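You operate a simulated robot arm through the tools that you are given. There is no shell and no other tool. Be economical: measure what you need, move in short steps, check, and stop when the job is done.

The job below is to be done with a simulated two-armed robot. You get a single attempt, and the scene is never put back.

TASK
Swap two cartons in the spares crate for the black corner block.
Fine: the CLAMPS and FILTERS cartons go on the bench above the green drawer; close the crate's lid; the TUBES and RUBBER cartons and the motor in the crate stay where they are. Set down upright: short carton, filters carton, what you pick out.

It is judged by the outcome, as a careful person would: the job done as asked, and still so three seconds after it is handed in. It fails if anything else is knocked over, pushed out of place, dropped, spilled or broken. Lids that push on must go on centred and level and be pressed home; caps that screw on are set level and turned clockwise until they are tight.

THE ROBOT
Two 6-joint arms with fingered hands on one trunk, hanging from a carriage that runs on a gantry, over the field with the corners [-0.98, 1.321], [-0.98, -0.979], [0.3, -0.979], [0.3, 1.321] (x, y) and turns from -325 to 363 degrees about z. Base frame: it is fixed where the carriage stands at the start and does not move with it; the origin is on the floor, on the carriage's upright axis, x ahead of it, y to its left, z up; the surface under the hand at the start is at about z = 0.7. Readings come in m, degrees, newtons and seconds.
The left shoulder is at the start at [0.04, 0.152, 1.533], the right one opposite. With the tool pointing down near the work surface each hand reaches from about 0.1 to 0.46 m from the robot's upright axis, wherever it stands, measured 20 degrees to its own side. Places, roughly: bench above the drawer [0.6, 0, 0.7]; black corner block, grey corner block [0.5, 1.25, 0.75]; long white carton [0.75, 1.25, 0.75]; spares crate [0.6, 0.8, 0.7]; spares crate lid [0.9, 0.8, 1]; yellow-banded motor (16x16x17 cm) [0.7, 0.9, 0.8]. Payload 4 kg a hand.
The tool frame of a hand sits at the grasp point between the pads (the TCP): z along the fingers, y along the line on which they close. The tips reach 0.03 m beyond it. The gripper opens to 0.104 m. The gripper's body begins 0.035 m behind the TCP. The gripper is a hand of 5 fingers: y runs from the thumb to the fingers, the wrist lies at [-0.015, -0.104, -0.178] in the tool frame.
Orientation is that of the tool frame in the base frame, as a unit quaternion [x, y, z, w]. With the fingers straight down and the wrist toward the robot, the tool's x, y and z point along [0, 1, 0], [1, 0, 0] and [0, 0, -1] of the base frame.

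THE INTERFACE
- The arms move only by the tool jog_arm. It takes "left_steps", "right_steps" or both (then of equal length, played together; a hand with none holds still); each is a list of rows, each a list of 6 numbers: the shift along the tool's x, y, z in cm, then the turn, a rotation vector about the tool's x, y, z in degrees. In form: [[x, y, z, wx, wy, wz], ...]. A call has 1 to 10 rows; each row shifts and turns the commanded pose from where the row before left it, along the tool's axes as they then stand. Each row takes 0.2 s and may step no farther than 0.05 m and 8.6 degrees from the row before; otherwise, the whole call is refused. Where a pose cannot be reached the arm comes as near as it can. A force on the tool above 40 N (or 10 N above the force at the start of the call, whichever is more), or a blocked arm, ends the call early, and 0.2 s more pass. In this call time passes only in rows, and 0.2 s behind the last. It gives the time, the measured TCP pose, the force on the tool (base axes), the opening and the grip force at its end, in the units of the frame above (readings bear some noise), with the torque about the TCP (base axes, N m) and any sound that the robot's microphone picked up.
- Cameras (640 x 400 px; columns grow to the right, rows downward): "scene" is now at [0.216, 0.0156, 1.8022]; the picture's right is [0.30, -0.95, 0.00], its down [-0.87, -0.27, -0.40] and it looks along [0.38, 0.12, -0.92] (base axes); focal length 283 px, centre (320, 200). "left" rides on the left gripper at [-0.06, -0.083, -0.12] in its tool frame; the picture's right is [-0.79, -0.29, 0.54], its down [0.56, -0.71, 0.44] and it looks along [0.26, 0.65, 0.72] (tool axes); focal length 234 px, centre (320, 200). "right" rides on the right gripper at [0.06, -0.084, -0.12] in its tool frame; the picture's right is [-0.79, 0.29, -0.54], its down [-0.56, -0.71, 0.44] and it looks along [-0.26, 0.65, 0.72] (tool axes); focal length 234 px, centre (320, 200). There is no depth. A picture from a camera that has moved, and an enlarged one, comes with that camera's place and axes in the base frame and with its lens.
- get_image(camera): a new picture of that camera. No time passes.
- raise_lower(by): slides the trunk up (or, below 0, down) by that many m; the arms and the scene camera ride with it, the base frame stays. It gives what a move gives, with no picture.
- base_move(legs): drives the robot by 1 to 6 legs, each [ahead, left, turn to the left] in m, m and degrees, along the robot's own axes; the way and the turn of a leg run together, so that a leg with both is an arc; at most 1.5 m and 180 degrees a leg. The arms and the cameras ride along, it lands a little off, and it stops where it bumps. It keeps to its track: a leg is cut to what the track allows. It gives what a move gives.
- set_fingers(index, middle, ring, little, thumb_bend, thumb_turn, hand): sets how far each is bent, from 0 (flat) to 1 (curled in); at 0.3 the hand is open as for a grip, at 0.7 the pads meet at the TCP. One left out holds its place. A second passes; each finger stops where it meets its share of the squeeze, and holds until it gets a number again. It is the only way to open and close the hand. It gives what a move gives, with no picture; readings hold the bend of each and the force on index, middle, ring, little, thumb and palm. thumb_turn goes from beside the hand (0) to across from the fingers (1), as for a grip.
- head_to(pan, tilt): turns the head with the scene camera to pan (to the left, within 86 degrees either way) and tilt (down, from -29 to 69), counted from straight ahead of the robot. It gives what a move gives.
- inspect(camera, box): a new picture of the part [left, top, right, bottom] of that camera's present view, enlarged. No time passes.
- hand_in(): hands the job in; it is judged then, once.

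Work in short steps. Places have to be worked out from the pictures, the camera data and where the tool is seen: move nearer, look again, correct. Check each grasp and each placing, and mend what went wrong. You have 120 turns and 92 pictures in all, those below and enlarged ones among them. Open the grippers and draw the arms clear of the work before you hand the job in, unless the task says otherwise; then end with one line.

The tools are called after "Call:" as name(argument=value, ...) on one line, values as JSON. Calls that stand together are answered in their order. jog_arm: Moves the arms, as the interface text tells. Its arguments: {"type":"object","properties":{"left_steps":{"type":"array","items":{"type":"array","items":{"type":"number"}}},"right_steps":{"type":"array","items":{"type":"array","items":{"type":"number"}}}},"required":[]} The other tools are called the same way: raise_lower (by) slides the trunk up or down; set_fingers (index, middle, ring, little, thumb_bend, thumb_turn, hand) moves the fingers one by one; base_move (legs) drives the base; head_to (pan, tilt) turns the head that bears the scene camera; get_image (camera) takes a picture; inspect (camera, box) takes an enlarged picture of a part of a camera's view; hand_in () hands the job in.

At the start:

```text
time: 0.0
left_tool_pos: [0.2793, 0.3536, 0.9996]
left_tool_rot: [0.707, 0.707, 0.0, 0.0]
left_ft_force: [-1.4, -0.4, 1.0]
left_moment: [-0.02, 0.02, 0.0]
left_gripper_width: 0.1037
left_gripper_force: 0.0
left_shape: jaw
left_bend: [0.3, 0.3, 0.3, 0.3, 0.3, 0.97]
left_finger forces: [0.0, 0.0, 0.1, 0.0, 0.0, 0.1]
right_tool_pos: [0.6157, 0.0989, 0.9991]
right_tool_rot: [0.707, 0.708, 0.0, 0.0]
right_ft_force: [-0.9, 0.4, -0.2]
right_moment: [0.0, -0.01, 0.01]
right_gripper_width: 0.1035
right_gripper_force: 0.1
right_shape: jaw
right_bend: [0.3, 0.3, 0.3, 0.3, 0.3, 0.97]
right_finger forces: [0.0, 0.1, 0.1, 0.1, 0.0, 0.0]
trunk travel left (down, up): [-0.706, 0.094]
robot x, y, heading: [0.0019, -0.0026, -0.2]
head pan, tilt: [17.3, 66.3]
```

scene: 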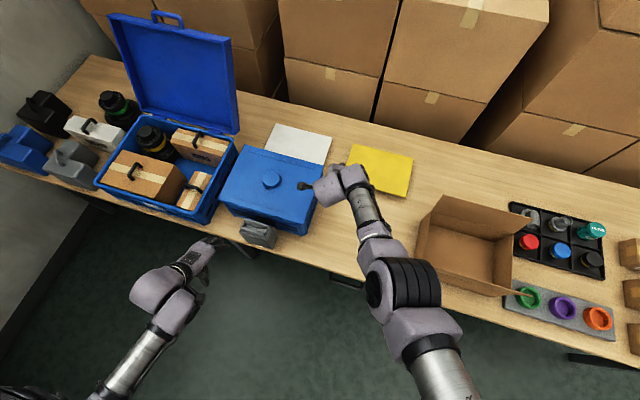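
right: 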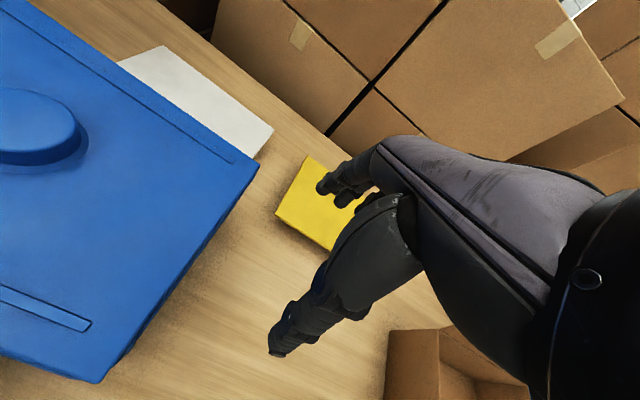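
left: 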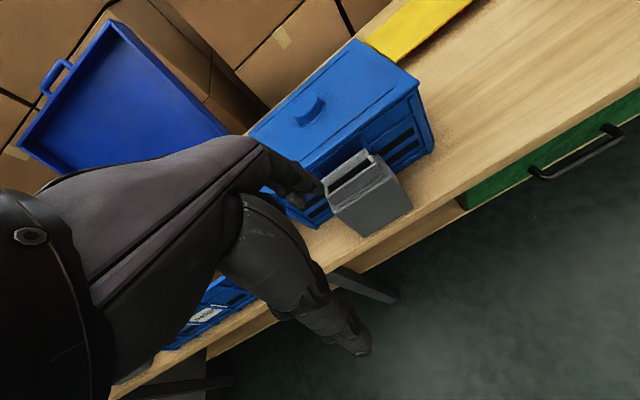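

I start with an enlarged look at the crate and the blocks on the left side of the scene.

Call:
inspect(camera="scene", box=[0, 60, 260, 222])

Call:
inspect(camera="scene", box=[200, 100, 460, 262])

```text
2.46 times, centred on (130, 141) of scene
camera zoom: at [0.216, 0.0156, 1.8022], right [0.3, -0.95, 0.0], down [-0.87, -0.27, -0.4], along [0.38, 0.12, -0.92], focal length 698 px, centre (788, 345)
```

zoom: 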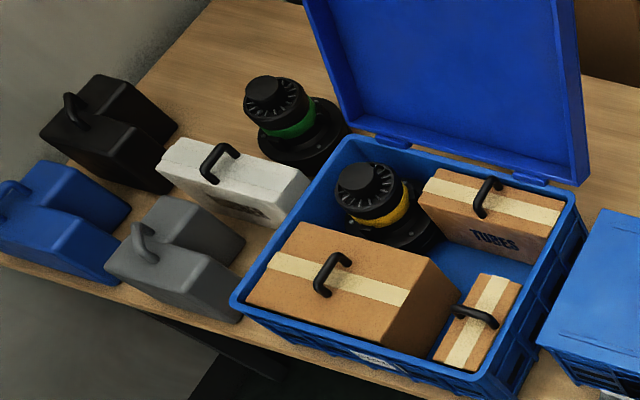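

```text
2.46 times, centred on (330, 181) of scene
camera zoom: at [0.216, 0.0156, 1.8022], right [0.3, -0.95, 0.0], down [-0.87, -0.27, -0.4], along [0.38, 0.12, -0.92], focal length 698 px, centre (295, 247)
```

zoom: 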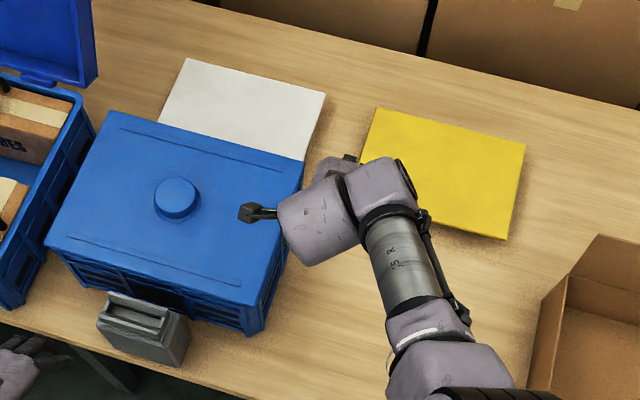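

Crate holds TUBES, motor, a large carton and a small one; labels face the robot's side. I'll back off and drive left to look at the crate from closer.

Call:
base_move(legs=[[-0.3, 0, 0], [0, 0.8, 0]])

Call:
head_to(pan=0, tilt=50)

Call:
get_image(camera="scene")

```text
time: 5.8
left_tool_pos: [-0.0342, 1.1241, 1.0001]
left_tool_rot: [0.703, 0.712, 0.0, 0.0]
left_ft_force: [-1.1, -0.4, 0.1]
left_moment: [0.0, 0.04, 0.0]
left_gripper_width: 0.1036
left_gripper_force: 0.0
left_shape: jaw
left_bend: [0.3, 0.3, 0.3, 0.3, 0.3, 0.97]
left_finger forces: [0.0, 0.0, 0.0, 0.0, 0.0, 0.0]
right_tool_pos: [0.3054, 0.8744, 1.0]
right_tool_rot: [0.702, 0.712, 0.0, 0.0]
right_ft_force: [0.1, -1.2, -0.6]
right_moment: [-0.01, -0.02, 0.01]
right_gripper_width: 0.1037
right_gripper_force: 0.1
right_shape: jaw
right_bend: [0.3, 0.3, 0.3, 0.3, 0.3, 0.97]
right_finger forces: [0.0, 0.1, 0.1, 0.1, 0.0, 0.0]
trunk travel left (down, up): [-0.706, 0.094]
robot x, y, heading: [-0.3114, 0.7656, 0.8]
head pan, tilt: [17.3, 66.3]
```

```text
time: 6.6
left_tool_pos: [-0.0333, 1.1247, 1.0003]
left_tool_rot: [0.702, 0.712, -0.001, 0.0]
left_ft_force: [-0.2, -0.3, -0.5]
left_moment: [-0.02, -0.01, 0.01]
left_gripper_width: 0.1038
left_gripper_force: 0.0
left_shape: jaw
left_bend: [0.3, 0.3, 0.3, 0.3, 0.3, 0.97]
left_finger forces: [0.0, 0.0, 0.0, 0.0, 0.1, 0.1]
right_tool_pos: [0.306, 0.8737, 1.0004]
right_tool_rot: [0.702, 0.712, 0.001, -0.001]
right_ft_force: [-0.1, 0.0, 0.2]
right_moment: [-0.04, 0.01, 0.0]
right_gripper_width: 0.1037
right_gripper_force: 0.2
right_shape: jaw
right_bend: [0.3, 0.3, 0.3, 0.3, 0.3, 0.97]
right_finger forces: [0.0, 0.0, 0.1, 0.0, 0.1, 0.0]
trunk travel left (down, up): [-0.706, 0.094]
robot x, y, heading: [-0.3081, 0.7674, 1.1]
head pan, tilt: [0.0, 50.0]
```

```text
86 pictures are left
camera scene: at [-0.071, 0.7688, 1.8216], right [0.01, -1.0, 0.0], down [-0.77, -0.01, -0.64], along [0.64, 0.01, -0.77], focal length 283 px, centre (320, 200)
```

scene: 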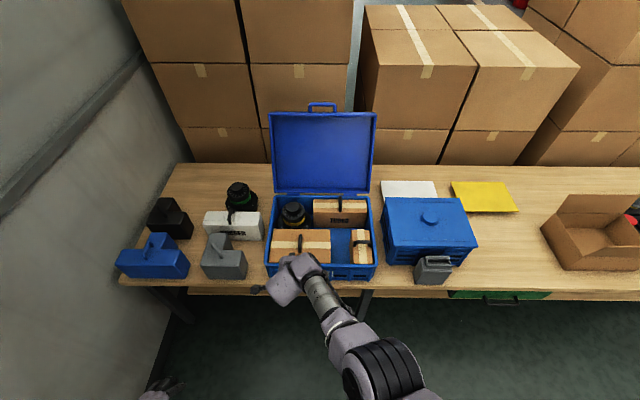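

The white carton may be RUBBER; I zoom in on the crate area and on the drawer.

Call:
inspect(camera="scene", box=[110, 170, 390, 290])

Call:
inspect(camera="scene", box=[370, 170, 640, 310])

```text
2.29 times, centred on (250, 230) of scene
camera zoom: at [-0.071, 0.7688, 1.8216], right [0.01, -1.0, 0.0], down [-0.77, -0.01, -0.64], along [0.64, 0.01, -0.77], focal length 648 px, centre (480, 131)
```

zoom: 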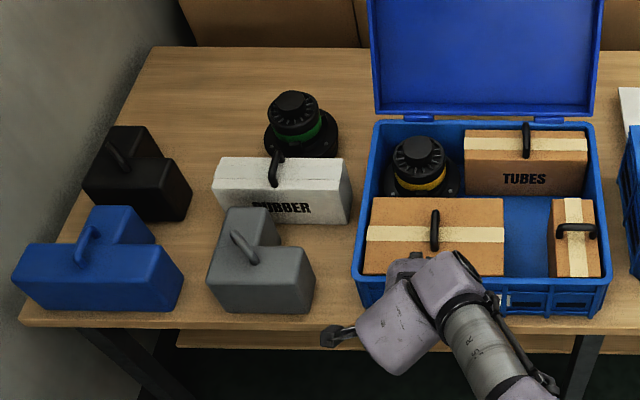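

```text
2.37 times, centred on (505, 240) of scene
camera zoom: at [-0.071, 0.7688, 1.8216], right [0.01, -1.0, 0.0], down [-0.77, -0.01, -0.64], along [0.64, 0.01, -0.77], focal length 672 px, centre (-118, 105)
```

zoom: 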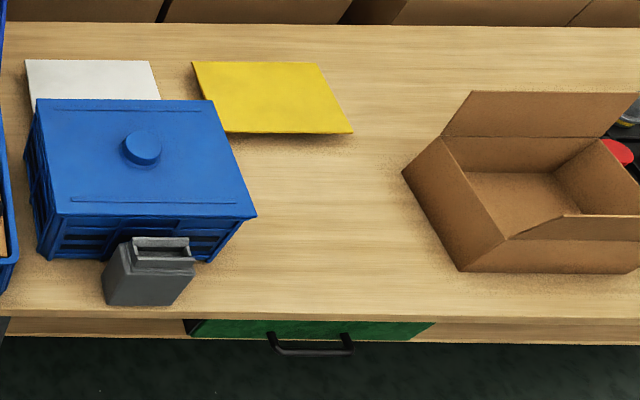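

White carton is RUBBER and stays; CLAMPS/FILTERS must be the two front cartons. I'll draw the right hand in to the robot's right side before driving up to the crate.

Call:
jog_arm(right_steps=[[-3.4, -3.4, 0, 0, 0, 0], [-3.4, -3.4, 0, 0, 0, 0], [-3.4, -3.4, 0, 0, 0, 0], [-3.4, -3.4, 0, 0, 0, 0], [-3.4, -3.4, 0, 0, 0, 0], [-3.4, -3.4, 0, 0, 0, 0], [-3.4, -3.4, 0, 0, 0, 0]])

Call:
base_move(legs=[[0.3, -0.02, -1]])

Call:
get_image(camera="right")

Call:
get_image(camera="scene")

Call:
get_image(camera="left")

```text
time: 8.2
left_tool_pos: [-0.0345, 1.1249, 1.0001]
left_tool_rot: [0.702, 0.712, 0.0, 0.0]
left_ft_force: [0.6, 0.6, -0.6]
left_moment: [0.01, 0.0, -0.04]
left_gripper_width: 0.1037
left_gripper_force: 0.1
left_shape: jaw
left_bend: [0.3, 0.3, 0.3, 0.3, 0.3, 0.97]
left_finger forces: [0.0, 0.0, 0.0, 0.0, 0.0, 0.0]
right_tool_pos: [0.2198, 0.7254, 0.8427]
right_tool_rot: [0.701, 0.713, 0.0, -0.001]
right_ft_force: [0.6, 0.6, 0.5]
right_moment: [-0.03, 0.0, -0.02]
right_gripper_width: 0.1038
right_gripper_force: 0.0
right_shape: jaw
right_bend: [0.3, 0.3, 0.3, 0.3, 0.3, 0.97]
right_finger forces: [0.1, 0.0, 0.0, 0.1, 0.0, 0.0]
right hand out of reach, approached as far as the arm can: row 1, 2, 3, 4, 5, 6, 7
trunk travel left (down, up): [-0.706, 0.094]
robot x, y, heading: [-0.3046, 0.7672, 0.6]
head pan, tilt: [0.0, 50.0]
```

```text
time: 9.7
left_tool_pos: [0.1309, 1.1128, 1.0006]
left_tool_rot: [0.706, 0.709, 0.0, 0.001]
left_ft_force: [0.6, 0.3, 0.0]
left_moment: [0.0, 0.01, -0.01]
left_gripper_width: 0.1035
left_gripper_force: 0.0
left_shape: jaw
left_bend: [0.3, 0.3, 0.3, 0.3, 0.3, 0.97]
left_finger forces: [0.0, 0.1, 0.0, 0.1, 0.1, 0.0]
right_tool_pos: [0.3624, 0.7145, 0.8335]
right_tool_rot: [0.704, 0.71, -0.012, -0.012]
right_ft_force: [-14.3, -0.7, 0.8]
right_moment: [-0.01, -0.12, -0.24]
right_gripper_width: 0.1015
right_gripper_force: 0.0
right_shape: jaw
right_bend: [0.3, 0.37, 0.31, 0.3, 0.3, 0.97]
right_finger forces: [0.0, 13.6, 1.4, 0.1, 0.0, 0.0]
trunk travel left (down, up): [-0.706, 0.094]
robot x, y, heading: [-0.1409, 0.7604, 0.2]
head pan, tilt: [0.0, 50.0]
stopped in leg 1: the force on the tool passed its limit at 62 N (the readings are from after the stop); the commanded pose is now the measured one
```

```text
83 pictures are left
camera right: at [0.2831, 0.7734, 0.9552], right [0.31, -0.79, 0.53], down [-0.72, -0.56, -0.41], along [0.62, -0.25, -0.74], focal length 234 px, centre (320, 200)
```

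right: 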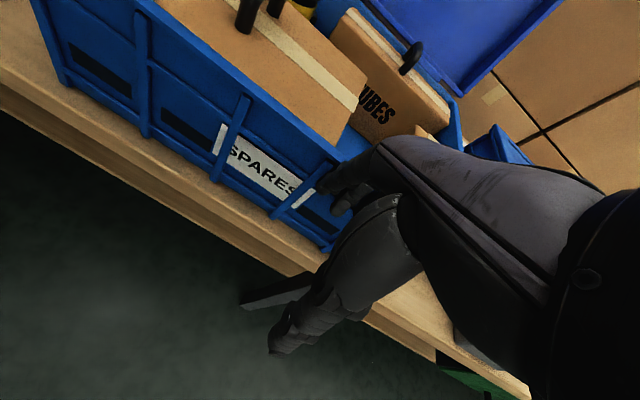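

```text
82 pictures are left
camera scene: at [0.092, 0.7574, 1.8212], right [0.01, -1.0, 0.0], down [-0.77, 0.0, -0.64], along [0.64, 0.0, -0.77], focal length 283 px, centre (320, 200)
```

scene: 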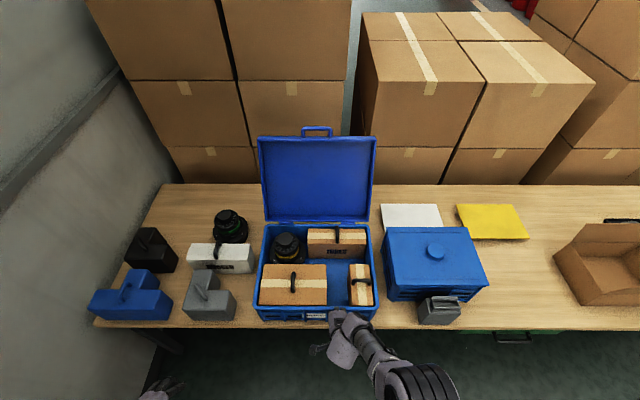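

```text
81 pictures are left
camera left: at [0.0475, 1.0522, 1.1188], right [-0.28, -0.79, -0.54], down [-0.71, 0.55, -0.44], along [0.64, 0.26, -0.72], focal length 234 px, centre (320, 200)
```

left: 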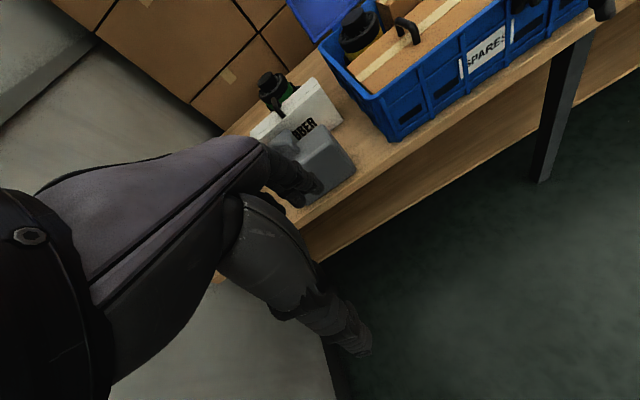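

The right hand sank when out of reach and bumped the crate's front. I back off first and then check whether the crate shifted.

Call:
base_move(legs=[[-0.25, 0, 0]])

Call:
inspect(camera="scene", box=[110, 170, 390, 290])

```text
time: 11.5
left_tool_pos: [-0.1155, 1.1106, 1.0011]
left_tool_rot: [0.706, 0.708, 0.001, 0.001]
left_ft_force: [0.3, -0.5, 0.0]
left_moment: [-0.02, 0.01, -0.03]
left_gripper_width: 0.1037
left_gripper_force: 0.1
left_shape: jaw
left_bend: [0.3, 0.3, 0.3, 0.3, 0.3, 0.97]
left_finger forces: [0.0, 0.1, 0.1, 0.1, 0.1, 0.0]
right_tool_pos: [0.1219, 0.7125, 0.8356]
right_tool_rot: [0.706, 0.708, -0.008, -0.009]
right_ft_force: [-0.2, 0.2, -0.5]
right_moment: [0.0, -0.01, 0.0]
right_gripper_width: 0.1036
right_gripper_force: 0.1
right_shape: jaw
right_bend: [0.3, 0.3, 0.3, 0.3, 0.3, 0.97]
right_finger forces: [0.0, 0.1, 0.0, 0.0, 0.1, 0.0]
trunk travel left (down, up): [-0.706, 0.094]
robot x, y, heading: [-0.3911, 0.7634, 0.0]
head pan, tilt: [0.0, 50.0]
```

```text
2.29 times, centred on (250, 230) of scene
camera zoom: at [-0.1565, 0.7558, 1.8216], right [0.0, -1.0, 0.0], down [-0.77, 0.0, -0.64], along [0.64, 0.0, -0.77], focal length 648 px, centre (480, 131)
```

zoom: 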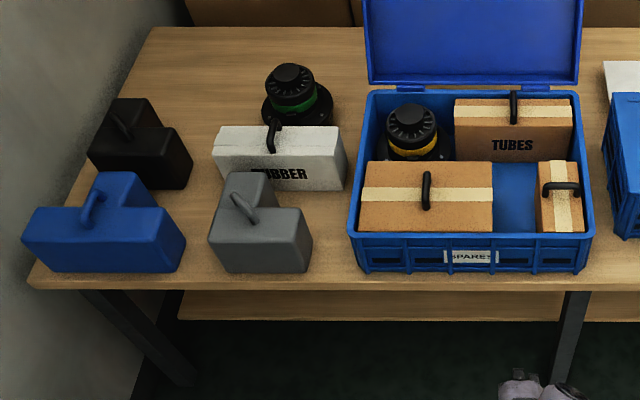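

The crate and its contents look to be in the same place. Now I test the right arm's reach with small retracting steps well clear of the bench.

Call:
jog_arm(right_steps=[[-2.5, -3, 0, 0, 0, 0], [-2.5, -3, 0, 0, 0, 0], [-2.5, -3, 0, 0, 0, 0], [-2.5, -3, 0, 0, 0, 0]])

Call:
jog_arm(right_steps=[[0, 0, -4, 0, 0, 0], [0, 0, -4, 0, 0, 0], [0, 0, -4, 0, 0, 0]])

```text
time: 12.5
left_tool_pos: [-0.1149, 1.1111, 0.9994]
left_tool_rot: [0.706, 0.708, 0.001, 0.0]
left_ft_force: [-0.5, -0.7, -0.4]
left_moment: [-0.02, -0.02, -0.01]
left_gripper_width: 0.1038
left_gripper_force: 0.0
left_shape: jaw
left_bend: [0.3, 0.3, 0.3, 0.3, 0.3, 0.97]
left_finger forces: [0.0, 0.1, 0.0, 0.0, 0.1, 0.0]
right_tool_pos: [0.0419, 0.6266, 0.7692]
right_tool_rot: [0.706, 0.708, -0.009, -0.01]
right_ft_force: [0.1, -0.5, -1.4]
right_moment: [0.02, 0.02, 0.02]
right_gripper_width: 0.1038
right_gripper_force: 0.2
right_shape: jaw
right_bend: [0.3, 0.3, 0.3, 0.3, 0.3, 0.97]
right_finger forces: [0.0, 0.0, 0.0, 0.1, 0.0, 0.0]
right hand out of reach, approached as far as the arm can: row 1, 2, 3, 4
trunk travel left (down, up): [-0.706, 0.094]
robot x, y, heading: [-0.3924, 0.7523, 0.4]
head pan, tilt: [0.0, 50.0]
```

```text
time: 13.3
left_tool_pos: [-0.1157, 1.1111, 1.0009]
left_tool_rot: [0.706, 0.708, 0.001, 0.001]
left_ft_force: [-0.1, 0.3, -0.6]
left_moment: [0.01, -0.01, 0.03]
left_gripper_width: 0.1038
left_gripper_force: 0.0
left_shape: jaw
left_bend: [0.3, 0.3, 0.3, 0.3, 0.3, 0.97]
left_finger forces: [0.0, 0.1, 0.0, 0.0, 0.0, 0.1]
right_tool_pos: [0.1014, 0.6382, 0.8037]
right_tool_rot: [0.706, 0.708, -0.008, -0.008]
right_ft_force: [0.2, 0.0, -0.3]
right_moment: [0.01, -0.01, -0.02]
right_gripper_width: 0.1038
right_gripper_force: 0.1
right_shape: jaw
right_bend: [0.3, 0.3, 0.3, 0.3, 0.3, 0.97]
right_finger forces: [0.0, 0.0, 0.0, 0.1, 0.1, 0.0]
right hand out of reach, approached as far as the arm can: row 1, 2, 3
trunk travel left (down, up): [-0.706, 0.094]
robot x, y, heading: [-0.3933, 0.7548, 0.3]
head pan, tilt: [0.0, 50.0]
```

The right arm's reach is a thin shell around the shoulder, so the trunk will be my lift axis. I move the right hand out and up to about 0.68 ahead at z 1.0.

Call:
jog_arm(right_steps=[[0, 3.1, -3.3, 0, 0, 0], [0, 3.1, -3.3, 0, 0, 0], [0, 3.1, -3.3, 0, 0, 0], [0, 3.1, -3.3, 0, 0, 0], [0, 3.1, -3.3, 0, 0, 0], [0, 3.1, -3.3, 0, 0, 0]])

```text
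time: 14.7
left_tool_pos: [-0.114, 1.1109, 1.0005]
left_tool_rot: [0.706, 0.708, 0.0, 0.0]
left_ft_force: [-0.4, 0.6, -0.4]
left_moment: [-0.03, -0.02, 0.01]
left_gripper_width: 0.1039
left_gripper_force: 0.0
left_shape: jaw
left_bend: [0.3, 0.3, 0.3, 0.3, 0.3, 0.97]
left_finger forces: [0.1, 0.1, 0.0, 0.0, 0.0, 0.1]
right_tool_pos: [0.2113, 0.645, 0.897]
right_tool_rot: [0.707, 0.707, -0.011, -0.005]
right_ft_force: [0.3, 0.8, -0.5]
right_moment: [0.03, -0.02, -0.01]
right_gripper_width: 0.104
right_gripper_force: 0.1
right_shape: jaw
right_bend: [0.3, 0.3, 0.3, 0.3, 0.3, 0.97]
right_finger forces: [0.0, 0.0, 0.1, 0.0, 0.0, 0.0]
right hand out of reach, approached as far as the arm can: row 1, 2, 4, 5, 6
trunk travel left (down, up): [-0.706, 0.094]
robot x, y, heading: [-0.3915, 0.7562, -0.1]
head pan, tilt: [0.0, 50.0]
```

At (0.60, z 0.90) relative. I continue outward and up to find the shell there.

Call:
jog_arm(right_steps=[[0, 3, 0, 0, 0, 0], [0, 3, 0, 0, 0, 0], [0, 0, -3, 0, 0, 0], [0, 3, 0, 0, 0, 0], [0, 0, -3, 0, 0, 0], [0, 0, -3, 0, 0, 0]])

```text
time: 16.1
left_tool_pos: [-0.1149, 1.1107, 1.0009]
left_tool_rot: [0.706, 0.708, 0.001, 0.001]
left_ft_force: [-0.7, 0.5, -0.3]
left_moment: [-0.01, -0.01, -0.02]
left_gripper_width: 0.1039
left_gripper_force: 0.1
left_shape: jaw
left_bend: [0.3, 0.3, 0.3, 0.3, 0.3, 0.97]
left_finger forces: [0.0, 0.1, 0.0, 0.1, 0.1, 0.0]
right_tool_pos: [0.2138, 0.645, 0.8999]
right_tool_rot: [0.707, 0.707, -0.011, -0.006]
right_ft_force: [-0.2, 0.0, -0.7]
right_moment: [0.0, 0.01, 0.0]
right_gripper_width: 0.1039
right_gripper_force: 0.1
right_shape: jaw
right_bend: [0.3, 0.3, 0.3, 0.3, 0.3, 0.97]
right_finger forces: [0.0, 0.0, 0.0, 0.1, 0.0, 0.1]
right hand out of reach, approached as far as the arm can: row 1, 2, 3, 4, 5, 6
trunk travel left (down, up): [-0.706, 0.094]
robot x, y, heading: [-0.3932, 0.7545, 0.0]
head pan, tilt: [0.0, 50.0]
```

The right arm is stuck at a joint limit there. I test how the left arm behaves from its starting posture (ahead and then up), well clear of anything.

Call:
jog_arm(left_steps=[[0, 4, 0, 0, 0, 0], [0, 4, 0, 0, 0, 0], [0, 4, 0, 0, 0, 0]], right_steps=[[-4, 0, 0, 0, 0, 0], [-4, 0, 0, 0, 0, 0], [-4, 0, 0, 0, 0, 0]])

Call:
jog_arm(left_steps=[[0, 4, 0, 0, 0, 0], [0, 4, 0, 0, 0, 0], [0, 4, 0, 0, 0, 0]], right_steps=[[-4, 0, 0, 0, 0, 0], [-4, 0, 0, 0, 0, 0], [-4, 0, 0, 0, 0, 0]])

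```text
time: 16.9
left_tool_pos: [0.0098, 1.1108, 1.0028]
left_tool_rot: [0.706, 0.708, 0.001, 0.0]
left_ft_force: [0.7, 0.2, 0.0]
left_moment: [0.03, 0.02, 0.01]
left_gripper_width: 0.1039
left_gripper_force: 0.0
left_shape: jaw
left_bend: [0.3, 0.3, 0.3, 0.3, 0.3, 0.97]
left_finger forces: [0.0, 0.0, 0.0, 0.0, 0.1, 0.0]
right_tool_pos: [0.2176, 0.5718, 0.8879]
right_tool_rot: [0.685, 0.723, -0.042, 0.077]
right_ft_force: [0.5, -0.2, -0.3]
right_moment: [0.04, 0.01, 0.01]
right_gripper_width: 0.1041
right_gripper_force: 0.2
right_shape: jaw
right_bend: [0.3, 0.3, 0.3, 0.3, 0.3, 0.97]
right_finger forces: [0.1, 0.1, 0.1, 0.1, 0.0, 0.0]
right hand out of reach, approached as far as the arm can: row 1, 2, 3
trunk travel left (down, up): [-0.706, 0.094]
robot x, y, heading: [-0.3947, 0.7538, -0.0]
head pan, tilt: [0.0, 50.0]
```

```text
time: 17.7
left_tool_pos: [0.1262, 1.1123, 1.0003]
left_tool_rot: [0.706, 0.708, 0.0, 0.001]
left_ft_force: [-0.8, 0.1, -0.3]
left_moment: [0.02, -0.02, -0.02]
left_gripper_width: 0.104
left_gripper_force: 0.1
left_shape: jaw
left_bend: [0.3, 0.3, 0.3, 0.3, 0.3, 0.97]
left_finger forces: [0.0, 0.1, 0.0, 0.1, 0.0, 0.1]
right_tool_pos: [0.2147, 0.505, 0.8811]
right_tool_rot: [0.7, 0.704, -0.042, 0.113]
right_ft_force: [0.1, 0.3, 0.3]
right_moment: [0.01, -0.01, 0.01]
right_gripper_width: 0.1037
right_gripper_force: 0.1
right_shape: jaw
right_bend: [0.3, 0.3, 0.3, 0.3, 0.3, 0.97]
right_finger forces: [0.0, 0.1, 0.0, 0.1, 0.1, 0.1]
right hand out of reach, approached as far as the arm can: row 1, 2, 3
trunk travel left (down, up): [-0.706, 0.094]
robot x, y, heading: [-0.393, 0.7585, 0.2]
head pan, tilt: [0.0, 50.0]
```

The left arm moves freely, so it will do the handling. I tuck the right hand back and down clear of the bench edge, and test the left arm upward at the same time.

Call:
jog_arm(left_steps=[[0, 0, -1, 0, 0, 0], [0, 0, -1, 0, 0, 0], [0, 0, -1, 0, 0, 0], [0, 0, -1, 0, 0, 0], [0, 0, -1, 0, 0, 0], [0, 0, -1, 0, 0, 0], [0, 0, -1, 0, 0, 0], [0, 0, -1, 0, 0, 0], [0, 0, -1, 0, 0, 0], [0, 0, -1, 0, 0, 0]], right_steps=[[0, -4, 2, 0, 0, 0], [0, -4, 2, 0, 0, 0], [0, -4, 2, 0, 0, 0], [0, -4, 2, 0, 0, 0], [0, -4, 2, 0, 0, 0], [0, -4, 2, 0, 0, 0], [0, -4, 2, 0, 0, 0], [0, -4, 2, 0, 0, 0], [0, -4, 1, 0, 0, 0], [0, -4, 0, 0, 0, 0]])

Call:
get_image(camera="scene")

```text
time: 19.9
left_tool_pos: [0.1253, 1.1116, 1.1022]
left_tool_rot: [0.706, 0.709, 0.001, 0.0]
left_ft_force: [-0.2, -0.2, -0.4]
left_moment: [-0.03, -0.02, 0.02]
left_gripper_width: 0.1039
left_gripper_force: 0.1
left_shape: jaw
left_bend: [0.3, 0.3, 0.3, 0.3, 0.3, 0.97]
left_finger forces: [0.0, 0.0, 0.0, 0.0, 0.0, 0.0]
right_tool_pos: [-0.1279, 0.4549, 0.7191]
right_tool_rot: [0.695, 0.712, -0.067, 0.069]
right_ft_force: [-0.5, -0.7, 0.5]
right_moment: [0.01, 0.04, -0.01]
right_gripper_width: 0.1039
right_gripper_force: 0.0
right_shape: jaw
right_bend: [0.3, 0.3, 0.3, 0.3, 0.3, 0.97]
right_finger forces: [0.0, 0.0, 0.1, 0.0, 0.0, 0.0]
right hand out of reach, approached as far as the arm can: row 1, 2, 3, 4, 5, 6
trunk travel left (down, up): [-0.706, 0.094]
robot x, y, heading: [-0.3924, 0.761, 0.3]
head pan, tilt: [0.0, 50.0]
```

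```text
79 pictures are left
camera scene: at [-0.1564, 0.7558, 1.8217], right [0.0, -1.0, 0.0], down [-0.77, 0.0, -0.64], along [0.64, 0.0, -0.77], focal length 283 px, centre (320, 200)
```

scene: 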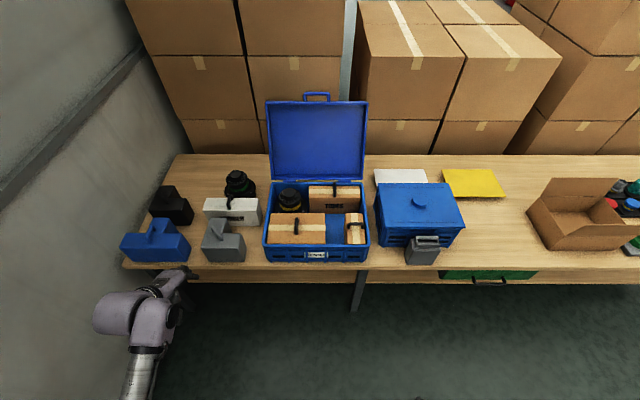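

Handles work out at about CLAMPS (0.516, 0.607, 0.85) and FILTERS (0.51, 0.85, 0.855). I drive so the left hand comes above the small carton, at z 1.1.

Call:
base_move(legs=[[0, -0.505, -0.3], [0.37, 0, 0]])

Call:
get_image(camera="left")

Call:
head_to(pan=40, tilt=60)

Call:
get_image(camera="scene")

```text
time: 24.8
left_tool_pos: [0.4939, 0.6165, 1.1017]
left_tool_rot: [0.704, 0.71, 0.001, 0.0]
left_ft_force: [0.3, -0.2, -0.1]
left_moment: [-0.02, -0.01, 0.0]
left_gripper_width: 0.1039
left_gripper_force: 0.1
left_shape: jaw
left_bend: [0.3, 0.3, 0.3, 0.3, 0.3, 0.97]
left_finger forces: [0.0, 0.1, 0.0, 0.0, 0.0, 0.0]
right_tool_pos: [0.2436, -0.0412, 0.7181]
right_tool_rot: [0.692, 0.715, -0.067, 0.067]
right_ft_force: [0.9, 0.9, 0.0]
right_moment: [0.02, 0.0, 0.05]
right_gripper_width: 0.1042
right_gripper_force: 0.1
right_shape: jaw
right_bend: [0.3, 0.3, 0.3, 0.3, 0.3, 0.97]
right_finger forces: [0.1, 0.1, 0.1, 0.1, 0.0, 0.0]
trunk travel left (down, up): [-0.706, 0.094]
robot x, y, heading: [-0.0203, 0.2577, 0.5]
head pan, tilt: [0.0, 50.0]
```

```text
78 pictures are left
camera left: at [0.4105, 0.5561, 1.22], right [-0.28, -0.79, -0.54], down [-0.71, 0.55, -0.44], along [0.65, 0.26, -0.72], focal length 234 px, centre (320, 200)
```

left: 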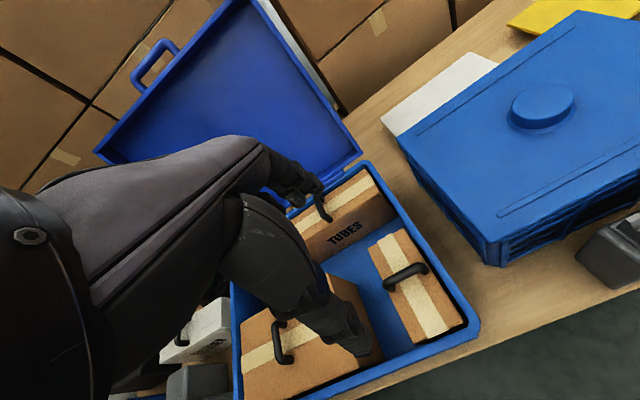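

```text
time: 25.9
left_tool_pos: [0.4936, 0.6166, 1.1006]
left_tool_rot: [0.704, 0.71, 0.001, 0.001]
left_ft_force: [-0.4, -0.3, -0.2]
left_moment: [0.04, 0.0, 0.0]
left_gripper_width: 0.1038
left_gripper_force: 0.0
left_shape: jaw
left_bend: [0.3, 0.3, 0.3, 0.3, 0.3, 0.97]
left_finger forces: [0.0, 0.1, 0.0, 0.0, 0.0, 0.0]
right_tool_pos: [0.2446, -0.043, 0.7186]
right_tool_rot: [0.693, 0.715, -0.067, 0.068]
right_ft_force: [0.2, -0.2, 0.5]
right_moment: [0.04, 0.0, 0.0]
right_gripper_width: 0.1038
right_gripper_force: 0.0
right_shape: jaw
right_bend: [0.3, 0.3, 0.3, 0.3, 0.3, 0.97]
right_finger forces: [0.2, 0.1, 0.0, 0.0, 0.0, 0.1]
trunk travel left (down, up): [-0.706, 0.094]
robot x, y, heading: [-0.0219, 0.2621, 0.8]
head pan, tilt: [40.0, 60.0]
```

```text
77 pictures are left
camera scene: at [0.1877, 0.3014, 1.8091], right [0.65, -0.76, 0.0], down [-0.66, -0.56, -0.5], along [0.38, 0.32, -0.87], focal length 283 px, centre (320, 200)
```

scene: 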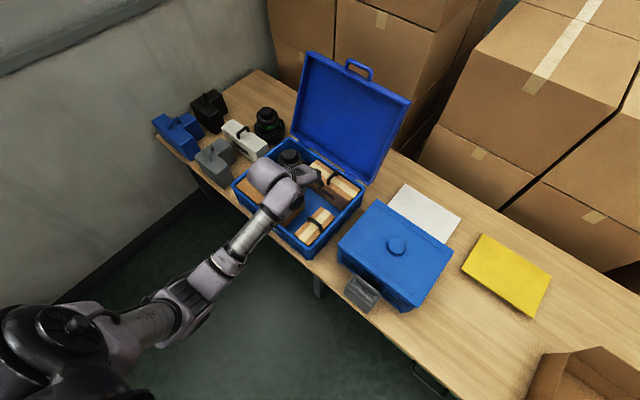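

The handle projects to (0.518, 0.606, 0.855), running along y. I take a closer look at the fingers and the carton's clearance to the wall.

Call:
inspect(camera="left", box=[220, 130, 500, 370])

Call:
inspect(camera="scene", box=[220, 120, 380, 260])

```text
1.67 times, centred on (360, 250) of left
camera zoom: at [0.4103, 0.5561, 1.2199], right [-0.28, -0.79, -0.54], down [-0.71, 0.55, -0.44], along [0.65, 0.26, -0.72], focal length 390 px, centre (253, 117)
```

zoom: 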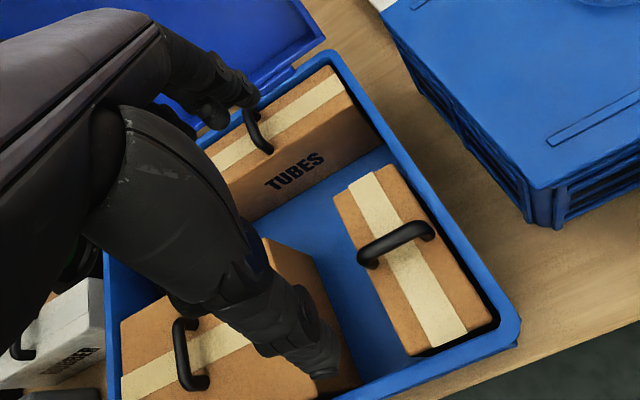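

```text
2.86 times, centred on (300, 190) of scene
camera zoom: at [0.1877, 0.3014, 1.8091], right [0.65, -0.76, 0.0], down [-0.66, -0.56, -0.5], along [0.38, 0.32, -0.87], focal length 810 px, centre (377, 229)
```

zoom: 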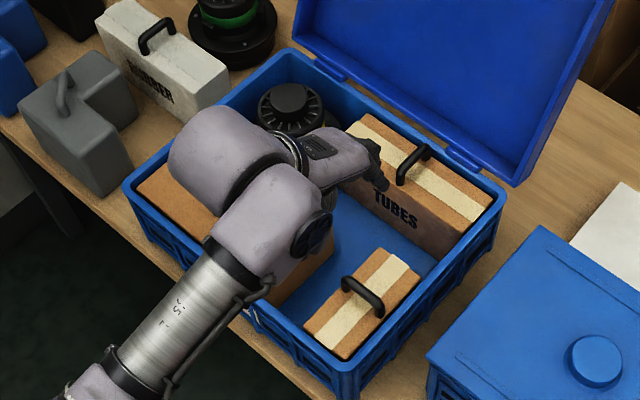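

Handle bar is at about (0.518, 0.604, 0.86), carton top about 0.82, crate inner wall at y≈0.556. I step 2.5 cm ahead with the arm and lower the trunk partway.

Call:
jog_arm(left_steps=[[-0.3, 2.5, 0, 0, 0, 0]])

Call:
raise_lower(by=-0.16)

Call:
get_image(camera="left")

Call:
inspect(camera="scene", box=[220, 120, 380, 260])

```text
time: 26.2
left_tool_pos: [0.5201, 0.6149, 1.1015]
left_tool_rot: [0.704, 0.71, 0.002, 0.001]
left_ft_force: [0.2, 1.0, -0.3]
left_moment: [0.01, -0.01, 0.0]
left_gripper_width: 0.104
left_gripper_force: 0.0
left_shape: jaw
left_bend: [0.3, 0.3, 0.3, 0.3, 0.3, 0.97]
left_finger forces: [0.0, 0.1, 0.0, 0.0, 0.0, 0.1]
right_tool_pos: [0.2452, -0.0426, 0.7184]
right_tool_rot: [0.693, 0.715, -0.067, 0.068]
right_ft_force: [0.7, 0.0, -0.2]
right_moment: [-0.02, 0.02, 0.02]
right_gripper_width: 0.1039
right_gripper_force: 0.1
right_shape: jaw
right_bend: [0.3, 0.3, 0.3, 0.3, 0.3, 0.97]
right_finger forces: [0.1, 0.0, 0.0, 0.1, 0.0, 0.0]
trunk travel left (down, up): [-0.706, 0.094]
robot x, y, heading: [-0.0204, 0.2624, 0.6]
head pan, tilt: [40.0, 60.0]
```

```text
time: 28.1
left_tool_pos: [0.5197, 0.6146, 0.943]
left_tool_rot: [0.704, 0.71, 0.0, 0.0]
left_ft_force: [0.2, 0.1, -0.3]
left_moment: [0.01, -0.05, -0.01]
left_gripper_width: 0.1041
left_gripper_force: 0.0
left_shape: jaw
left_bend: [0.3, 0.3, 0.3, 0.3, 0.3, 0.97]
left_finger forces: [0.1, 0.0, 0.0, 0.0, 0.0, 0.0]
right_tool_pos: [0.243, -0.0429, 0.5589]
right_tool_rot: [0.693, 0.715, -0.066, 0.068]
right_ft_force: [0.5, 0.1, -0.1]
right_moment: [-0.01, 0.03, 0.02]
right_gripper_width: 0.1042
right_gripper_force: 0.1
right_shape: jaw
right_bend: [0.3, 0.3, 0.3, 0.3, 0.3, 0.97]
right_finger forces: [0.0, 0.1, 0.0, 0.0, 0.1, 0.0]
trunk travel left (down, up): [-0.546, 0.254]
robot x, y, heading: [-0.0208, 0.2602, 0.3]
head pan, tilt: [40.0, 60.0]
```

```text
74 pictures are left
camera left: at [0.436, 0.5538, 1.0604], right [-0.28, -0.79, -0.54], down [-0.71, 0.55, -0.44], along [0.65, 0.26, -0.72], focal length 234 px, centre (320, 200)
```

left: 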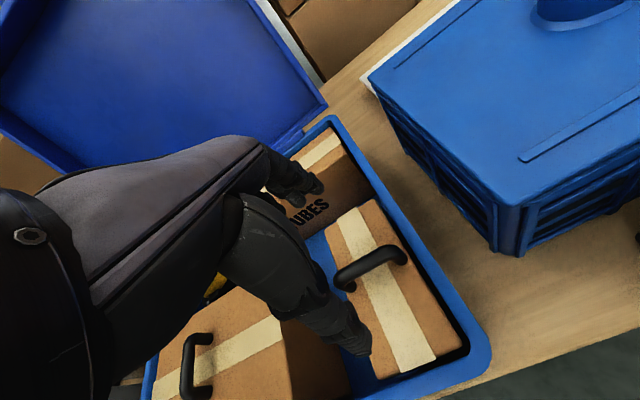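

```text
2.86 times, centred on (300, 190) of scene
camera zoom: at [0.1877, 0.3014, 1.6492], right [0.65, -0.76, 0.0], down [-0.66, -0.56, -0.5], along [0.38, 0.33, -0.87], focal length 810 px, centre (377, 229)
```

zoom: 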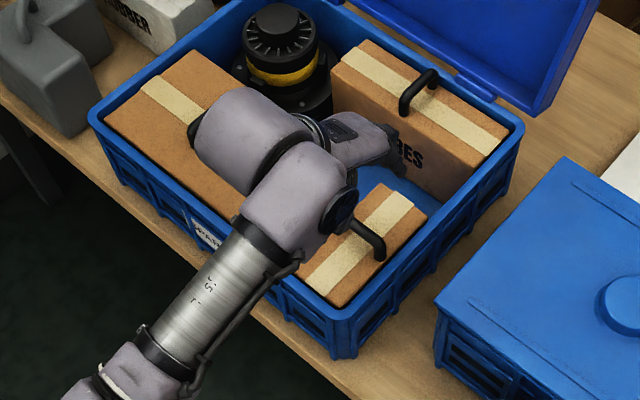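

Handle reconfirmed at (0.515, 0.604, 0.86). I trim the hand slightly and lower 7 cm.

Call:
jog_arm(left_steps=[[-0.4, -0.4, 0, 0, 0, 0]])

Call:
raise_lower(by=-0.07)

Call:
get_image(camera="left")

```text
time: 28.5
left_tool_pos: [0.5154, 0.6097, 0.9404]
left_tool_rot: [0.703, 0.712, 0.001, 0.0]
left_ft_force: [-0.1, -0.4, -0.4]
left_moment: [-0.03, -0.01, -0.01]
left_gripper_width: 0.1038
left_gripper_force: 0.0
left_shape: jaw
left_bend: [0.3, 0.3, 0.3, 0.3, 0.3, 0.97]
left_finger forces: [0.0, 0.0, 0.1, 0.0, 0.0, 0.0]
right_tool_pos: [0.2442, -0.0425, 0.5594]
right_tool_rot: [0.693, 0.715, -0.066, 0.068]
right_ft_force: [0.0, -0.4, 0.0]
right_moment: [0.0, -0.03, -0.01]
right_gripper_width: 0.1039
right_gripper_force: 0.1
right_shape: jaw
right_bend: [0.3, 0.3, 0.3, 0.3, 0.3, 0.97]
right_finger forces: [0.1, 0.0, 0.0, 0.1, 0.0, 0.1]
trunk travel left (down, up): [-0.546, 0.254]
robot x, y, heading: [-0.0201, 0.2594, 0.4]
head pan, tilt: [40.0, 60.0]
```

```text
time: 29.6
left_tool_pos: [0.5145, 0.6105, 0.8729]
left_tool_rot: [0.705, 0.709, 0.0, 0.001]
left_ft_force: [-0.1, -0.4, -0.1]
left_moment: [-0.02, -0.02, -0.01]
left_gripper_width: 0.104
left_gripper_force: 0.1
left_shape: jaw
left_bend: [0.3, 0.3, 0.3, 0.3, 0.3, 0.97]
left_finger forces: [0.0, 0.0, 0.1, 0.0, 0.1, 0.0]
right_tool_pos: [0.2433, -0.0425, 0.4886]
right_tool_rot: [0.693, 0.715, -0.067, 0.068]
right_ft_force: [-0.3, 0.8, 1.1]
right_moment: [-0.03, -0.02, -0.02]
right_gripper_width: 0.1041
right_gripper_force: 0.1
right_shape: jaw
right_bend: [0.3, 0.3, 0.3, 0.3, 0.3, 0.97]
right_finger forces: [0.0, 0.1, 0.1, 0.1, 0.1, 0.0]
trunk travel left (down, up): [-0.476, 0.324]
robot x, y, heading: [-0.0222, 0.2548, 0.6]
head pan, tilt: [40.0, 60.0]
```

```text
72 pictures are left
camera left: at [0.4316, 0.55, 0.9907], right [-0.28, -0.79, -0.54], down [-0.71, 0.55, -0.44], along [0.65, 0.26, -0.72], focal length 234 px, centre (320, 200)
```

left: 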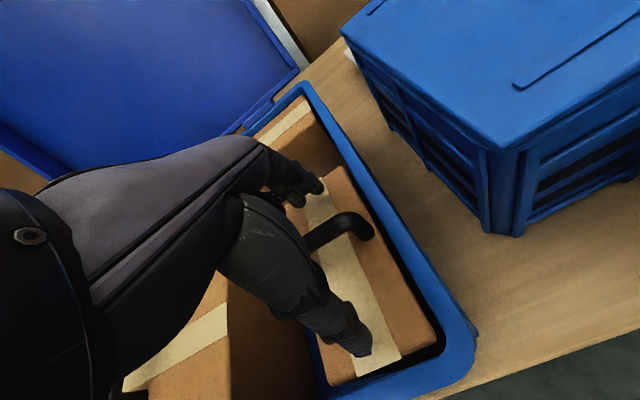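

The bar passes right through the TCP's place in the picture. I lower 1 cm more and close the hand on the handle.

Call:
jog_arm(left_steps=[[-0.5, 0, 1.0, 0, 0, 0]])

Call:
set_fingers(hand="left", index=0.8, middle=0.8, ring=0.8, little=0.8, thumb_bend=0.8, thumb_turn=1)

Call:
get_image(camera="left")

```text
time: 30.0
left_tool_pos: [0.516, 0.6062, 0.8639]
left_tool_rot: [0.704, 0.71, 0.001, 0.003]
left_ft_force: [-1.4, -0.1, 5.3]
left_moment: [0.02, -0.26, -0.03]
left_gripper_width: 0.1034
left_gripper_force: 0.0
left_shape: jaw
left_bend: [0.3, 0.3, 0.3, 0.3, 0.3, 0.97]
left_finger forces: [0.0, 5.2, 0.0, 0.1, 0.0, 0.0]
right_tool_pos: [0.2447, -0.042, 0.4887]
right_tool_rot: [0.692, 0.715, -0.067, 0.067]
right_ft_force: [0.0, 0.6, -0.5]
right_moment: [-0.01, -0.01, 0.01]
right_gripper_width: 0.1037
right_gripper_force: 0.0
right_shape: jaw
right_bend: [0.3, 0.3, 0.3, 0.3, 0.3, 0.97]
right_finger forces: [0.0, 0.1, 0.0, 0.0, 0.0, 0.0]
trunk travel left (down, up): [-0.476, 0.324]
robot x, y, heading: [-0.0177, 0.2607, 0.3]
head pan, tilt: [40.0, 60.0]
```

```text
time: 31.0
left_tool_pos: [0.5204, 0.6061, 0.8646]
left_tool_rot: [0.704, 0.71, 0.004, 0.003]
left_ft_force: [5.7, -3.0, 21.3]
left_moment: [0.18, -1.28, -0.15]
left_gripper_width: 0.0
left_gripper_force: 24.4
left_shape: fingers
left_bend: [0.76, 0.41, 0.72, 0.8, 0.72, 1.0]
left_finger forces: [0.0, 25.0, 9.5, 0.0, 14.8, 0.0]
right_tool_pos: [0.2486, -0.0409, 0.4893]
right_tool_rot: [0.693, 0.715, -0.066, 0.068]
right_ft_force: [-0.2, -0.2, 0.3]
right_moment: [0.02, 0.03, 0.0]
right_gripper_width: 0.1038
right_gripper_force: 0.1
right_shape: jaw
right_bend: [0.3, 0.3, 0.3, 0.3, 0.3, 0.97]
right_finger forces: [0.1, 0.1, 0.1, 0.1, 0.0, 0.0]
trunk travel left (down, up): [-0.476, 0.324]
robot x, y, heading: [-0.024, 0.2596, 0.4]
head pan, tilt: [40.0, 60.0]
```

```text
71 pictures are left
camera left: at [0.4353, 0.5454, 0.9828], right [-0.28, -0.79, -0.55], down [-0.71, 0.55, -0.44], along [0.65, 0.26, -0.71], focal length 234 px, centre (320, 200)
```

left: 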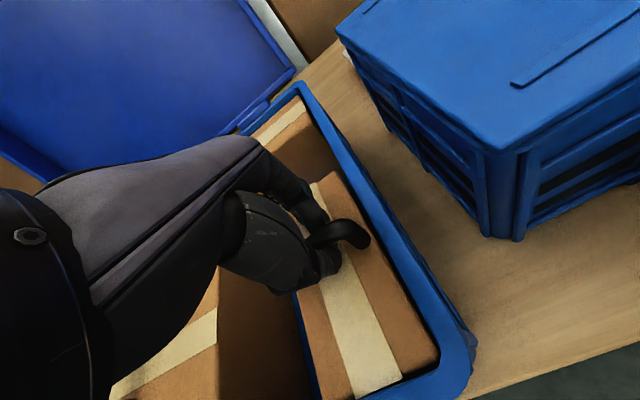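

The middle fingertip is pressing on the carton's top rather than the bar. I reopen, rise 1 cm and close again.

Call:
set_fingers(hand="left", index=0.3, middle=0.3, ring=0.3, little=0.3, thumb_bend=0.3)

Call:
jog_arm(left_steps=[[0, 0, -1.2, 0, 0, 0]])

Call:
set_fingers(hand="left", index=0.8, middle=0.8, ring=0.8, little=0.8, thumb_bend=0.8)

Call:
inspect(camera="left", box=[220, 120, 480, 360])

```text
time: 32.0
left_tool_pos: [0.5158, 0.6084, 0.8613]
left_tool_rot: [0.703, 0.711, 0.0, 0.0]
left_ft_force: [-1.8, 2.8, 12.3]
left_moment: [0.18, -0.76, 0.17]
left_gripper_width: 0.103
left_gripper_force: 5.7
left_shape: fingers
left_bend: [0.31, 0.3, 0.3, 0.3, 0.3, 0.97]
left_finger forces: [0.5, 11.2, 0.1, 0.0, 0.0, 0.1]
right_tool_pos: [0.2445, -0.0404, 0.4891]
right_tool_rot: [0.693, 0.715, -0.066, 0.066]
right_ft_force: [0.2, -0.5, -0.3]
right_moment: [0.04, -0.03, 0.03]
right_gripper_width: 0.1041
right_gripper_force: 0.0
right_shape: jaw
right_bend: [0.3, 0.3, 0.3, 0.3, 0.3, 0.97]
right_finger forces: [0.0, 0.1, 0.0, 0.0, 0.0, 0.1]
trunk travel left (down, up): [-0.476, 0.324]
robot x, y, heading: [-0.0211, 0.2608, 0.8]
head pan, tilt: [40.0, 60.0]
```

```text
time: 32.4
left_tool_pos: [0.515, 0.6051, 0.8718]
left_tool_rot: [0.704, 0.71, -0.002, -0.001]
left_ft_force: [0.4, 0.3, -0.1]
left_moment: [-0.03, -0.02, -0.01]
left_gripper_width: 0.1034
left_gripper_force: 0.0
left_shape: fingers
left_bend: [0.3, 0.3, 0.3, 0.3, 0.3, 0.97]
left_finger forces: [0.0, 0.1, 0.1, 0.0, 0.1, 0.0]
right_tool_pos: [0.2443, -0.0423, 0.4882]
right_tool_rot: [0.693, 0.715, -0.067, 0.067]
right_ft_force: [-0.5, -0.4, 0.4]
right_moment: [0.0, -0.01, -0.05]
right_gripper_width: 0.1039
right_gripper_force: 0.0
right_shape: jaw
right_bend: [0.3, 0.3, 0.3, 0.3, 0.3, 0.97]
right_finger forces: [0.1, 0.1, 0.0, 0.0, 0.1, 0.0]
trunk travel left (down, up): [-0.476, 0.324]
robot x, y, heading: [-0.0209, 0.2578, 0.5]
head pan, tilt: [40.0, 60.0]
```

```text
time: 33.4
left_tool_pos: [0.5163, 0.6052, 0.8741]
left_tool_rot: [0.704, 0.71, 0.001, 0.0]
left_ft_force: [3.0, 2.1, -0.6]
left_moment: [0.07, -0.01, -0.24]
left_gripper_width: 0.0
left_gripper_force: 16.5
left_shape: fingers
left_bend: [0.76, 0.77, 0.77, 0.81, 0.73, 1.0]
left_finger forces: [0.0, 8.6, 10.4, 9.4, 4.7, 0.0]
right_tool_pos: [0.2448, -0.0423, 0.4888]
right_tool_rot: [0.693, 0.715, -0.066, 0.068]
right_ft_force: [-0.1, -1.4, 0.0]
right_moment: [0.06, 0.04, 0.01]
right_gripper_width: 0.1039
right_gripper_force: 0.0
right_shape: jaw
right_bend: [0.3, 0.3, 0.3, 0.3, 0.3, 0.97]
right_finger forces: [0.0, 0.1, 0.0, 0.0, 0.0, 0.1]
trunk travel left (down, up): [-0.476, 0.324]
robot x, y, heading: [-0.0214, 0.2562, 0.4]
head pan, tilt: [40.0, 60.0]
```

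```text
1.67 times, centred on (350, 240) of left
camera zoom: at [0.4329, 0.5453, 0.9927], right [-0.28, -0.79, -0.54], down [-0.71, 0.55, -0.44], along [0.65, 0.26, -0.72], focal length 390 px, centre (270, 133)
```

zoom: 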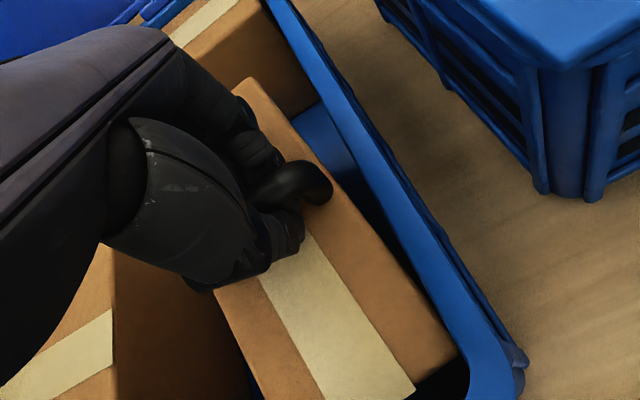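

Middle, ring, little and thumb now bear on the handle. I lift 4 cm with the trunk to test.

Call:
raise_lower(by=0.04)

Call:
get_image(camera="left")

Call:
inspect(camera="scene", box=[220, 80, 380, 220])

```text
time: 34.2
left_tool_pos: [0.5157, 0.6041, 0.9129]
left_tool_rot: [0.704, 0.71, 0.0, 0.001]
left_ft_force: [-0.3, 0.1, -2.5]
left_moment: [-0.09, 0.03, 0.0]
left_gripper_width: 0.0
left_gripper_force: 14.7
left_shape: fingers
left_bend: [0.76, 0.78, 0.77, 0.81, 0.73, 1.0]
left_finger forces: [0.0, 8.4, 10.8, 7.5, 3.0, 0.0]
right_tool_pos: [0.2431, -0.041, 0.5282]
right_tool_rot: [0.693, 0.715, -0.067, 0.067]
right_ft_force: [0.0, 0.3, 0.0]
right_moment: [0.01, 0.01, 0.0]
right_gripper_width: 0.104
right_gripper_force: 0.1
right_shape: jaw
right_bend: [0.3, 0.3, 0.3, 0.3, 0.3, 0.97]
right_finger forces: [0.1, 0.0, 0.0, 0.0, 0.1, 0.0]
trunk travel left (down, up): [-0.516, 0.284]
robot x, y, heading: [-0.019, 0.2616, 0.4]
head pan, tilt: [40.0, 60.0]
```

```text
69 pictures are left
camera left: at [0.432, 0.5446, 1.0321], right [-0.28, -0.79, -0.54], down [-0.71, 0.55, -0.44], along [0.65, 0.26, -0.72], focal length 234 px, centre (320, 200)
```

left: 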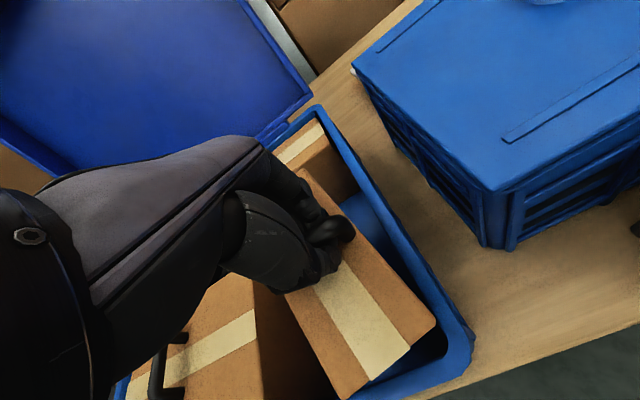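

```text
2.86 times, centred on (300, 150) of scene
camera zoom: at [0.1875, 0.3014, 1.619], right [0.65, -0.76, 0.0], down [-0.66, -0.56, -0.5], along [0.38, 0.32, -0.87], focal length 810 px, centre (377, 343)
```

zoom: 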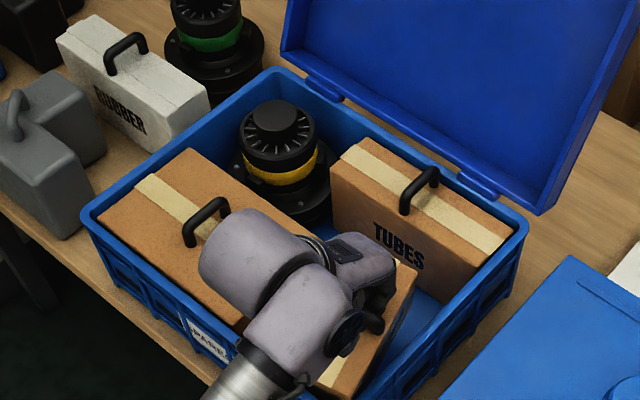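

The small carton is lifted (2.5 N), slightly yawed but hanging well. I raise it clear of the rim.

Call:
raise_lower(by=0.19)

Call:
get_image(camera="scene")

```text
time: 36.3
left_tool_pos: [0.5145, 0.6054, 1.1023]
left_tool_rot: [0.704, 0.71, 0.001, 0.0]
left_ft_force: [-0.4, 0.3, -3.7]
left_moment: [-0.06, 0.03, -0.01]
left_gripper_width: 0.0
left_gripper_force: 14.2
left_shape: fingers
left_bend: [0.76, 0.78, 0.77, 0.81, 0.73, 1.0]
left_finger forces: [0.0, 8.3, 10.8, 7.6, 2.9, 0.0]
right_tool_pos: [0.243, -0.0432, 0.719]
right_tool_rot: [0.693, 0.715, -0.067, 0.067]
right_ft_force: [-0.5, 1.0, -0.2]
right_moment: [-0.01, 0.02, -0.02]
right_gripper_width: 0.1037
right_gripper_force: 0.0
right_shape: jaw
right_bend: [0.3, 0.3, 0.3, 0.3, 0.3, 0.97]
right_finger forces: [0.0, 0.0, 0.1, 0.0, 0.0, 0.1]
trunk travel left (down, up): [-0.706, 0.094]
robot x, y, heading: [-0.0229, 0.2571, 0.7]
head pan, tilt: [40.0, 60.0]
```

```text
67 pictures are left
camera scene: at [0.1875, 0.3014, 1.809], right [0.65, -0.76, 0.0], down [-0.66, -0.56, -0.5], along [0.38, 0.32, -0.87], focal length 283 px, centre (320, 200)
```

scene: 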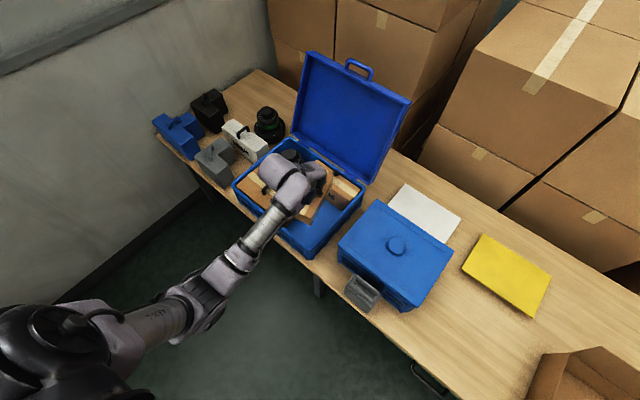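

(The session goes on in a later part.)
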